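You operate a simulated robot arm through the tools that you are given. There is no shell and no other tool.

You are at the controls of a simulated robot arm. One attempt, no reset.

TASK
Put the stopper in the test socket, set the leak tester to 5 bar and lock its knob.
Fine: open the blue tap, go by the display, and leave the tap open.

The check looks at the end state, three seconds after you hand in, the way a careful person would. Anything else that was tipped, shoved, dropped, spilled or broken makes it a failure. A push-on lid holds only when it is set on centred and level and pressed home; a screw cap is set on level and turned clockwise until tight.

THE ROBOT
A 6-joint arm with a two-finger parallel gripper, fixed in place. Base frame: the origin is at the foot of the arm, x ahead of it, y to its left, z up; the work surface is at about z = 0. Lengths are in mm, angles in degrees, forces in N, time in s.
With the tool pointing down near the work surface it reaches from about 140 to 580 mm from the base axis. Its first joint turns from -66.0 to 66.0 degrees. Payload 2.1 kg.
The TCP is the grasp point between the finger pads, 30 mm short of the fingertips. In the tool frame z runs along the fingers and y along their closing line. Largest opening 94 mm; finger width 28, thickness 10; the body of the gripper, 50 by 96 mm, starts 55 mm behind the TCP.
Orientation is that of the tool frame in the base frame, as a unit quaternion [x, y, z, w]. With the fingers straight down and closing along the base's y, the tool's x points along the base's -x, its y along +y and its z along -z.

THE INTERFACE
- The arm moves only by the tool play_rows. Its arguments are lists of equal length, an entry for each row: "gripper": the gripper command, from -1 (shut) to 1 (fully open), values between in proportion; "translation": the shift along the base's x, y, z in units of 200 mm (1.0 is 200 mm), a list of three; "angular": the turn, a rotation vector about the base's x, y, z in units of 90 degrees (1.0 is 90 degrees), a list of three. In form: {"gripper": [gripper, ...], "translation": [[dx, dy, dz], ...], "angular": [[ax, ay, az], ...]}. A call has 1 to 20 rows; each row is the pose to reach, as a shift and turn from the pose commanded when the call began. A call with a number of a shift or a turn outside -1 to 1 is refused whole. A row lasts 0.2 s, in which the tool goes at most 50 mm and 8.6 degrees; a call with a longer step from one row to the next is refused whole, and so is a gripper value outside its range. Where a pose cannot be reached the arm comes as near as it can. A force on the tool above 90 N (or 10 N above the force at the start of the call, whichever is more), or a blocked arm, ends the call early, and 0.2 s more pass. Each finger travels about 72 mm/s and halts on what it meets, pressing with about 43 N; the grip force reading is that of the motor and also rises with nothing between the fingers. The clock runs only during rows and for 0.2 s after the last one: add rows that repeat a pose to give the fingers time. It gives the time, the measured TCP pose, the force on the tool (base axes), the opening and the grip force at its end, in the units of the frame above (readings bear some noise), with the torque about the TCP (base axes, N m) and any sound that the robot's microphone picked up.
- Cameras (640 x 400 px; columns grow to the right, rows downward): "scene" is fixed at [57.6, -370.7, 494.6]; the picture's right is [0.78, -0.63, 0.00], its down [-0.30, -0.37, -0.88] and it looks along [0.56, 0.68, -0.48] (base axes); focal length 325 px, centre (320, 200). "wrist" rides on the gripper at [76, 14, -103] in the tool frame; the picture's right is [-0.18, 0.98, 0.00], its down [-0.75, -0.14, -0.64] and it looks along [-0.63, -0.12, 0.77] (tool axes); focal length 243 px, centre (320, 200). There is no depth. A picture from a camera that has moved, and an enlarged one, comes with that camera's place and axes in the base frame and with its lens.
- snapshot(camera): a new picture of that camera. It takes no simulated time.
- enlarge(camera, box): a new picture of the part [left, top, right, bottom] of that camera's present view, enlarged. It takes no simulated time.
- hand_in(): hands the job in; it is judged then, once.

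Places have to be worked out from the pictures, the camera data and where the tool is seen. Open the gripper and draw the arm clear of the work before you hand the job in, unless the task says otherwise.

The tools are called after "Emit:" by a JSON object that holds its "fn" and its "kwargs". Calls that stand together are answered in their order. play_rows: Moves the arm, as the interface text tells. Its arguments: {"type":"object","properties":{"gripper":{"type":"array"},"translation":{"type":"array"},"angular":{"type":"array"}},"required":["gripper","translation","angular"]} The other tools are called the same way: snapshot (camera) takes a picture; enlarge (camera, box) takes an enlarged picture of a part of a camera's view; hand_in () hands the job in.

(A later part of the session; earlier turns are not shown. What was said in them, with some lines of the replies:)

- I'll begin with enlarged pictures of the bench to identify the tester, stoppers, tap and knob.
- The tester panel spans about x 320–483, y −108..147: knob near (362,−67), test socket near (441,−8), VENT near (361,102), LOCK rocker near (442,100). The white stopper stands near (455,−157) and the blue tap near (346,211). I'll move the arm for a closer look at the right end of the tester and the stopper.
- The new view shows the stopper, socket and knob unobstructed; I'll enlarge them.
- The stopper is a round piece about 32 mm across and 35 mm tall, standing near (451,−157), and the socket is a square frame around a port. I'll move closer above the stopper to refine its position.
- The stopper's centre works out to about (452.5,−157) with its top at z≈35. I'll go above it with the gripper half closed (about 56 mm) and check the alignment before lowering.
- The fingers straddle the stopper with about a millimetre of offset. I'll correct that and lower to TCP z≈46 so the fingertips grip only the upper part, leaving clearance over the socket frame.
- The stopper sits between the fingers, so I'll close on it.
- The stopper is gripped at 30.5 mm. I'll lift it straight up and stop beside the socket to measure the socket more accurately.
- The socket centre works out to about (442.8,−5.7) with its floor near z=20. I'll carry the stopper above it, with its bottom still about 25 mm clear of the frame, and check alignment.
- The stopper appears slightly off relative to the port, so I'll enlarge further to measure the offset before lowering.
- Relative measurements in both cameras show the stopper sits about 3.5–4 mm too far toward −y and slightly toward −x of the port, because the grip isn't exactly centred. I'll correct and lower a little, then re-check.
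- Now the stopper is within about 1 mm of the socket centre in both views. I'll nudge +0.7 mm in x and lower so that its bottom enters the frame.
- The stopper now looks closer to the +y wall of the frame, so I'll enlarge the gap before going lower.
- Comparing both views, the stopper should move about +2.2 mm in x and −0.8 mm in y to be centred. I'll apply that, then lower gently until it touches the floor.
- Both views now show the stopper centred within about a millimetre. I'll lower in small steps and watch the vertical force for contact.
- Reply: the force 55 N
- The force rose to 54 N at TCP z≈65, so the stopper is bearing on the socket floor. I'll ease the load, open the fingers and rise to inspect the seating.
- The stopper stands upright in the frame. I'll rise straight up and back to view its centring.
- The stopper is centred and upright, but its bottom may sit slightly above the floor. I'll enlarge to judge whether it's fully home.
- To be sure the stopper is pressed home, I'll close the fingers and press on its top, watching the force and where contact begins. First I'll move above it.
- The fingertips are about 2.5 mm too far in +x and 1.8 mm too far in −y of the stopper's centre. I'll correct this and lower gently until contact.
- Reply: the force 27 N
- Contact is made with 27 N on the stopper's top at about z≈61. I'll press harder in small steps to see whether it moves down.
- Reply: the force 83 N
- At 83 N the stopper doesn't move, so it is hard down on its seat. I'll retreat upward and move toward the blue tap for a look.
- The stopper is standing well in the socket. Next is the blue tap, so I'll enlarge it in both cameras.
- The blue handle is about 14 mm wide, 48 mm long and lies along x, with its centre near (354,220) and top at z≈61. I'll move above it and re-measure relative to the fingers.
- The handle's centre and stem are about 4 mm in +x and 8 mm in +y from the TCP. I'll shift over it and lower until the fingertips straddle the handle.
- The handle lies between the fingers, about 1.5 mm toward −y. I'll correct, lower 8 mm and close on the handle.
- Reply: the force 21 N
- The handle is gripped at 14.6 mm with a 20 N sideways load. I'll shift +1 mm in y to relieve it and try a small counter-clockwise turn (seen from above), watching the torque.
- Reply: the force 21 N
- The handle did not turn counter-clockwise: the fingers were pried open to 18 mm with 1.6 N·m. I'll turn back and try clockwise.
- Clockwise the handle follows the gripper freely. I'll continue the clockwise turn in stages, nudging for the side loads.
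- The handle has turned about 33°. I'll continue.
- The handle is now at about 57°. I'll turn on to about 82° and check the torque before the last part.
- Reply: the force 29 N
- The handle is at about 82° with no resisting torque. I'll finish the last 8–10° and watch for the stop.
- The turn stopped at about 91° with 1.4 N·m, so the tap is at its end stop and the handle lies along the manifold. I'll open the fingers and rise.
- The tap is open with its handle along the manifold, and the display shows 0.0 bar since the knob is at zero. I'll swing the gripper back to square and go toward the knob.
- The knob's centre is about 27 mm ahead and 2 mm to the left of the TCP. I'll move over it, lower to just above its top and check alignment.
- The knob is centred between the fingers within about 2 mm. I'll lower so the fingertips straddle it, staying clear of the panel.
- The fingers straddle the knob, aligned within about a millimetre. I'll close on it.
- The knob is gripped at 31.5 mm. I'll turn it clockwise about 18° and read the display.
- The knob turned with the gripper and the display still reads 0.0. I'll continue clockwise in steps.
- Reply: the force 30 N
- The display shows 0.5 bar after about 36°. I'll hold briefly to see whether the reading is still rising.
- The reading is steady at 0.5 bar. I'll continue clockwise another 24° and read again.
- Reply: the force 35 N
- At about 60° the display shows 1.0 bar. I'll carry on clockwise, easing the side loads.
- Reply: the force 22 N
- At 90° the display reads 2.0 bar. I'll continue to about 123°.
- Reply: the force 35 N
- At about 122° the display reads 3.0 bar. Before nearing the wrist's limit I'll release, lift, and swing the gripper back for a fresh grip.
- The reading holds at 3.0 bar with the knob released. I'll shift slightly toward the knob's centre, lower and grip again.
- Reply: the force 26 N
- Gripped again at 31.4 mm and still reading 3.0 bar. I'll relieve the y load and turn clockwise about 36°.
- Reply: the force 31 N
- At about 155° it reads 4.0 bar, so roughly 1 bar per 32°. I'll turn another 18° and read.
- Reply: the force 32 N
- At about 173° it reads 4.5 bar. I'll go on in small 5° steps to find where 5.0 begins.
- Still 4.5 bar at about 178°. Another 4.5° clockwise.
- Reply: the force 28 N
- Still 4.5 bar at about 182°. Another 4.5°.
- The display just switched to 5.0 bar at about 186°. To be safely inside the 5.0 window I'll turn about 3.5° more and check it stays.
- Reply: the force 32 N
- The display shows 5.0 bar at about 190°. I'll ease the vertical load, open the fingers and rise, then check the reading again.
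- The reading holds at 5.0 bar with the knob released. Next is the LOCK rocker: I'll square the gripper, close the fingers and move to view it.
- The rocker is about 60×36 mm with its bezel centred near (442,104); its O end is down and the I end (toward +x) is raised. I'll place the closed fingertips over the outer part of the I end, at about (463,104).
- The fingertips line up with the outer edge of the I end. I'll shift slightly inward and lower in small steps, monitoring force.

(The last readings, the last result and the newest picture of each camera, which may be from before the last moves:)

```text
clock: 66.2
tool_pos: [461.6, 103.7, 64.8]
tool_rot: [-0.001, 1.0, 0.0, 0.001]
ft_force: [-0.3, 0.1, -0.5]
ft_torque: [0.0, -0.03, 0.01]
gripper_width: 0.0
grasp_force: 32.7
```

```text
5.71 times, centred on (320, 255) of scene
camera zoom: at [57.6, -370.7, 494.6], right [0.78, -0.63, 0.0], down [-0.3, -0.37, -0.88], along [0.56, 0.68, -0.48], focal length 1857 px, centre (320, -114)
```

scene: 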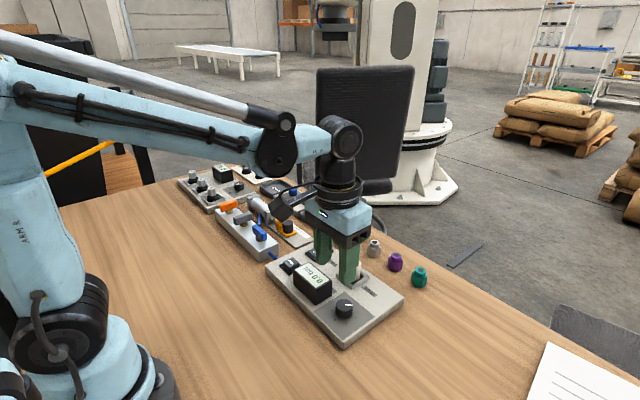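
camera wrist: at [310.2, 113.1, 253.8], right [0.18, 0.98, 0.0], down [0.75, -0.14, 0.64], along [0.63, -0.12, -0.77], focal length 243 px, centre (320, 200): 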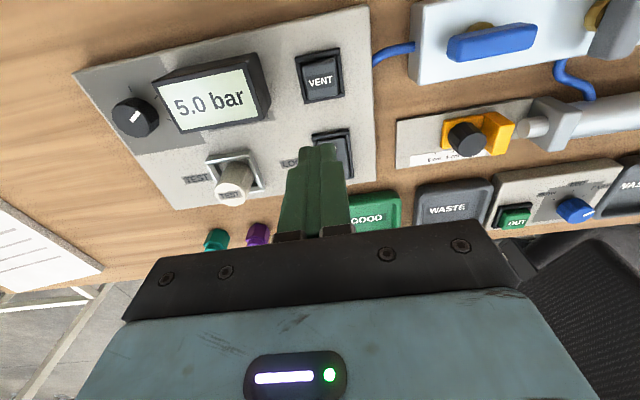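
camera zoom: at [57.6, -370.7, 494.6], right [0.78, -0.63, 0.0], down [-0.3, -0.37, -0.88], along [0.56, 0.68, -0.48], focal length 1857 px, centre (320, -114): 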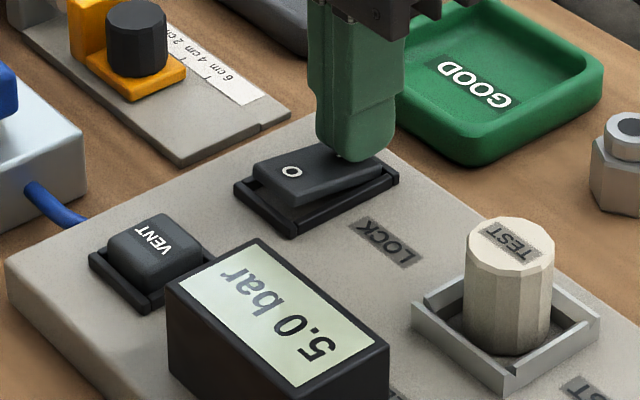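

The rocker's O end has risen and the force is back to zero, so it appears to have snapped over. I'll rise and look.

Emit:
{"fn": "play_rows", "kwargs": {"gripper": [-1, -1, -1, -1, -1, -1], "translation": [[0, 0, 0.1], [0, 0, 0.25], [-0.1, 0, 0.4], [-0.25, 0, 0.45], [-0.45, 0.05, 0.5], [-0.6, 0.1, 0.5]], "angular": [[0, 0, 0], [0, 0, 0], [0, 0, 0], [0, 0, 0], [0, 0, 0], [0, 0, 0]]}}

Emit:
{"fn": "snapshot", "kwargs": {"camera": "wrist"}}

Emit:
{"fn": "enlarge", "kwargs": {"camera": "wrist", "box": [160, 60, 340, 200]}}

Emit:
{"fn": "enlarge", "kwargs": {"camera": "scene", "box": [280, 220, 360, 290]}}

Emit:
{"fn": "snapshot", "kwargs": {"camera": "scene"}}

```text
clock: 67.6
tool_pos: [340.4, 121.7, 166.6]
tool_rot: [0.0, 1.0, 0.0, 0.001]
ft_force: [0.4, 0.1, -0.2]
ft_torque: [0.01, 0.0, 0.02]
gripper_width: 0.1
grasp_force: 33.0
```

```text
taken
camera wrist: at [264.6, 135.0, 269.5], right [0.18, 0.98, 0.0], down [0.75, -0.14, 0.64], along [0.63, -0.12, -0.77], focal length 243 px, centre (320, 200)
```

wrist: 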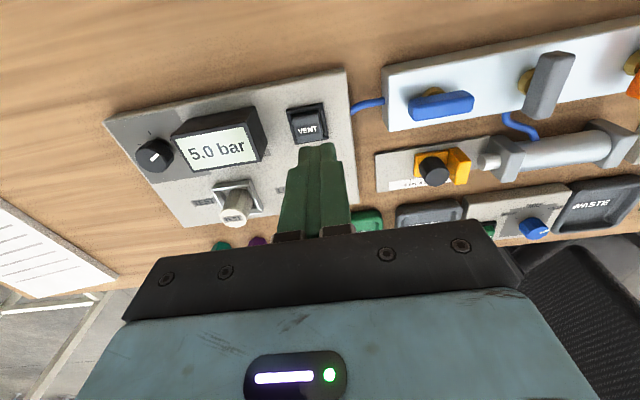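

```text
2.86 times, centred on (250, 130) of wrist
camera zoom: at [264.6, 135.0, 269.5], right [0.18, 0.98, 0.0], down [0.75, -0.14, 0.64], along [0.63, -0.12, -0.77], focal length 693 px, centre (520, 400)
```

zoom: 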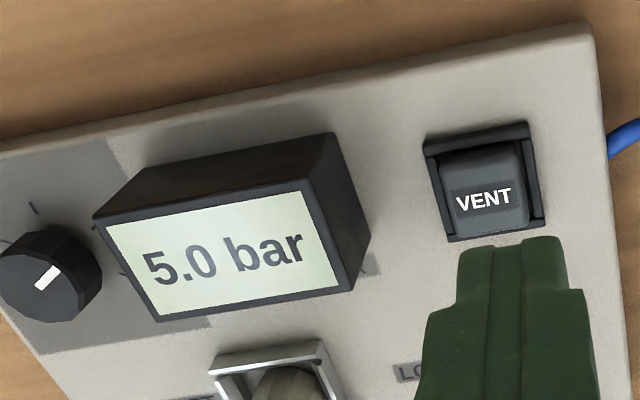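

```text
5.71 times, centred on (320, 255) of scene
camera zoom: at [57.6, -370.7, 494.6], right [0.78, -0.63, 0.0], down [-0.3, -0.37, -0.88], along [0.56, 0.68, -0.48], focal length 1857 px, centre (320, -114)
```

zoom: 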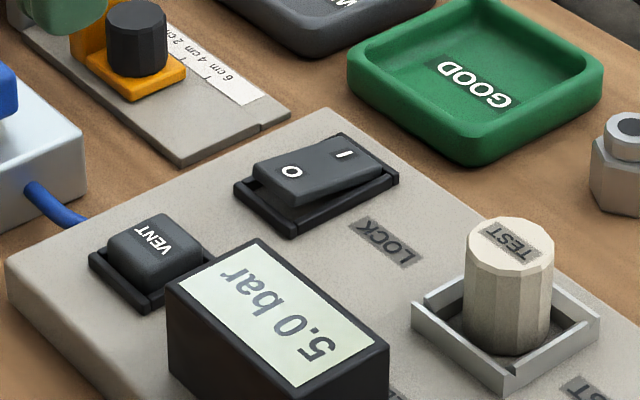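

```text
taken
```

scene: 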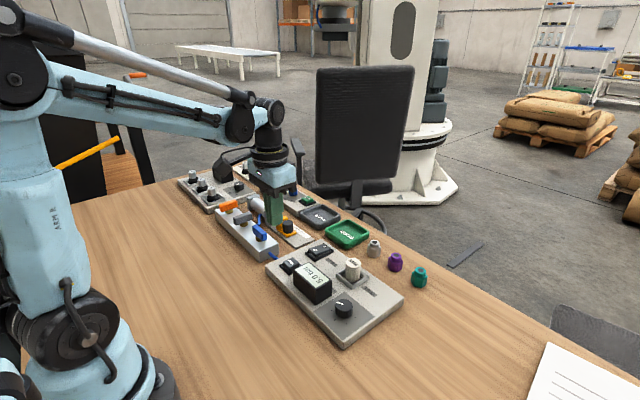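

The rocker now has its I end down, and the display still reads 5.0 bar. I'll open the gripper and draw the arm back and up, then make a last check of everything.

Emit:
{"fn": "play_rows", "kwargs": {"gripper": [-1, -0.5, 0, 0.5, 1, 1, 1], "translation": [[0, 0, 0.2], [-0.05, -0.03, 0.4], [-0.12, -0.08, 0.6], [-0.2, -0.14, 0.75], [-0.3, -0.19, 0.83], [-0.42, -0.235, 0.83], [-0.45, -0.235, 0.83]], "angular": [[0, 0, 0], [0, 0, 0], [0, 0, 0], [0, 0, 0], [0, 0, 0], [0, 0, 0], [0, 0, 0]]}}

Emit:
{"fn": "snapshot", "kwargs": {"camera": "wrist"}}

Emit:
{"fn": "enlarge", "kwargs": {"camera": "wrist", "box": [220, 80, 400, 230]}}

Emit:
{"fn": "enlarge", "kwargs": {"camera": "scene", "box": [170, 160, 440, 350]}}

Emit:
{"fn": "enlarge", "kwargs": {"camera": "scene", "box": [300, 230, 380, 300]}}

```text
clock: 69.2
tool_pos: [252.4, 75.2, 332.8]
tool_rot: [-0.001, 1.0, 0.0, 0.001]
ft_force: [0.1, -0.3, 0.5]
ft_torque: [0.02, -0.02, 0.02]
gripper_width: 93.7
grasp_force: 0.0
```

```text
taken
camera wrist: at [176.3, 88.3, 435.4], right [0.18, 0.98, 0.0], down [0.75, -0.14, 0.64], along [0.63, -0.12, -0.77], focal length 243 px, centre (320, 200)
```

wrist: 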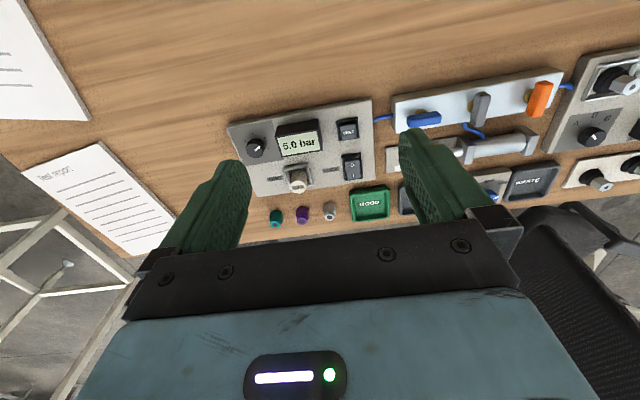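

```text
2.67 times, centred on (310, 155) of wrist
camera zoom: at [176.3, 88.3, 435.4], right [0.18, 0.98, 0.0], down [0.75, -0.14, 0.64], along [0.63, -0.12, -0.77], focal length 647 px, centre (347, 320)
```

zoom: 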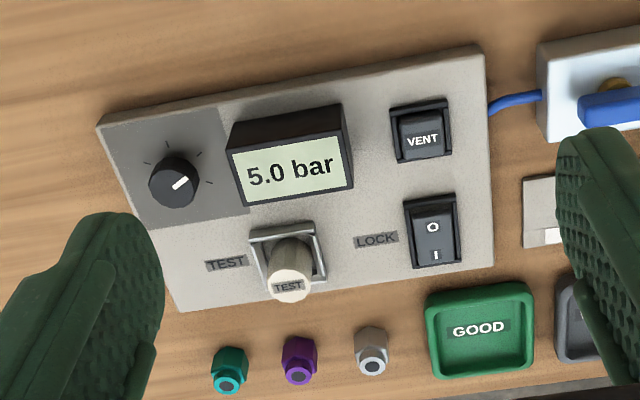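

```text
2.11 times, centred on (305, 255) of scene
camera zoom: at [57.6, -370.7, 494.6], right [0.78, -0.63, 0.0], down [-0.3, -0.37, -0.88], along [0.56, 0.68, -0.48], focal length 684 px, centre (352, 84)
```

zoom: 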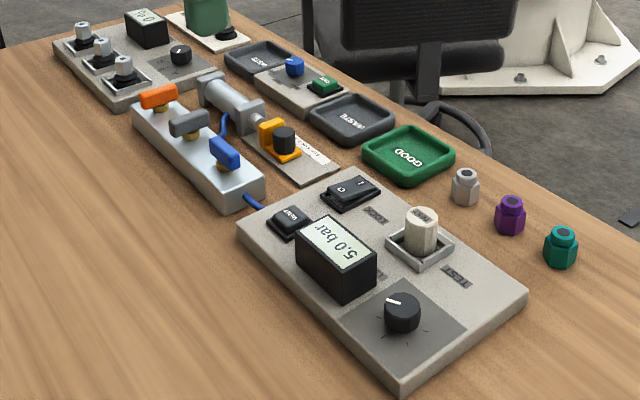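

```text
5.71 times, centred on (340, 265) of scene
camera zoom: at [57.6, -370.7, 494.6], right [0.78, -0.63, 0.0], down [-0.3, -0.37, -0.88], along [0.56, 0.68, -0.48], focal length 1857 px, centre (206, -171)
```

zoom: 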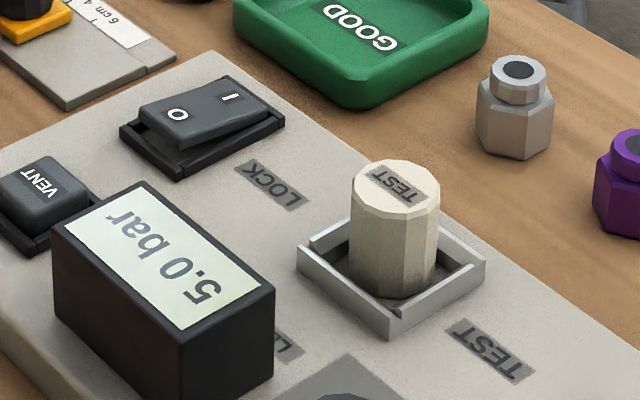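

The last pictures show what the task asked for:
- **Stopper:** upright and centred in the test socket.
- **Tap:** the blue tap is open, handle along the manifold.
- **Display:** 5.0 bar.
- **LOCK rocker:** the I end is down.

Nothing else looks disturbed. The gripper is open and the arm is clear, so I'm handing the job in.

Emit:
{"fn": "hand_in", "kwargs": {}}

```text
The job is handed in.
```

I've handed the job in. In the last pictures everything you asked for was in place; I haven't been told how it was judged.

- **Stopper:** it stands upright and centred in the test socket. I pressed on its top with about 83 N and it didn't move, so I took it as fully home.
- **Blue tap:** it only turned clockwise. I took it about 90° to its end stop and left it open, with the handle lying along the manifold.
- **Pressure:** the display reads 5.0 bar and stayed there after I let go of the knob. It moves in 0.5 bar steps, so I turned about 4° past the point where 5.0 came up.
- **Knob lock:** the LOCK rocker is switched to I. I took I to mean locked and didn't try the knob afterwards.

Nothing else on the bench looked moved or knocked. The gripper is open and the arm is clear of the work.
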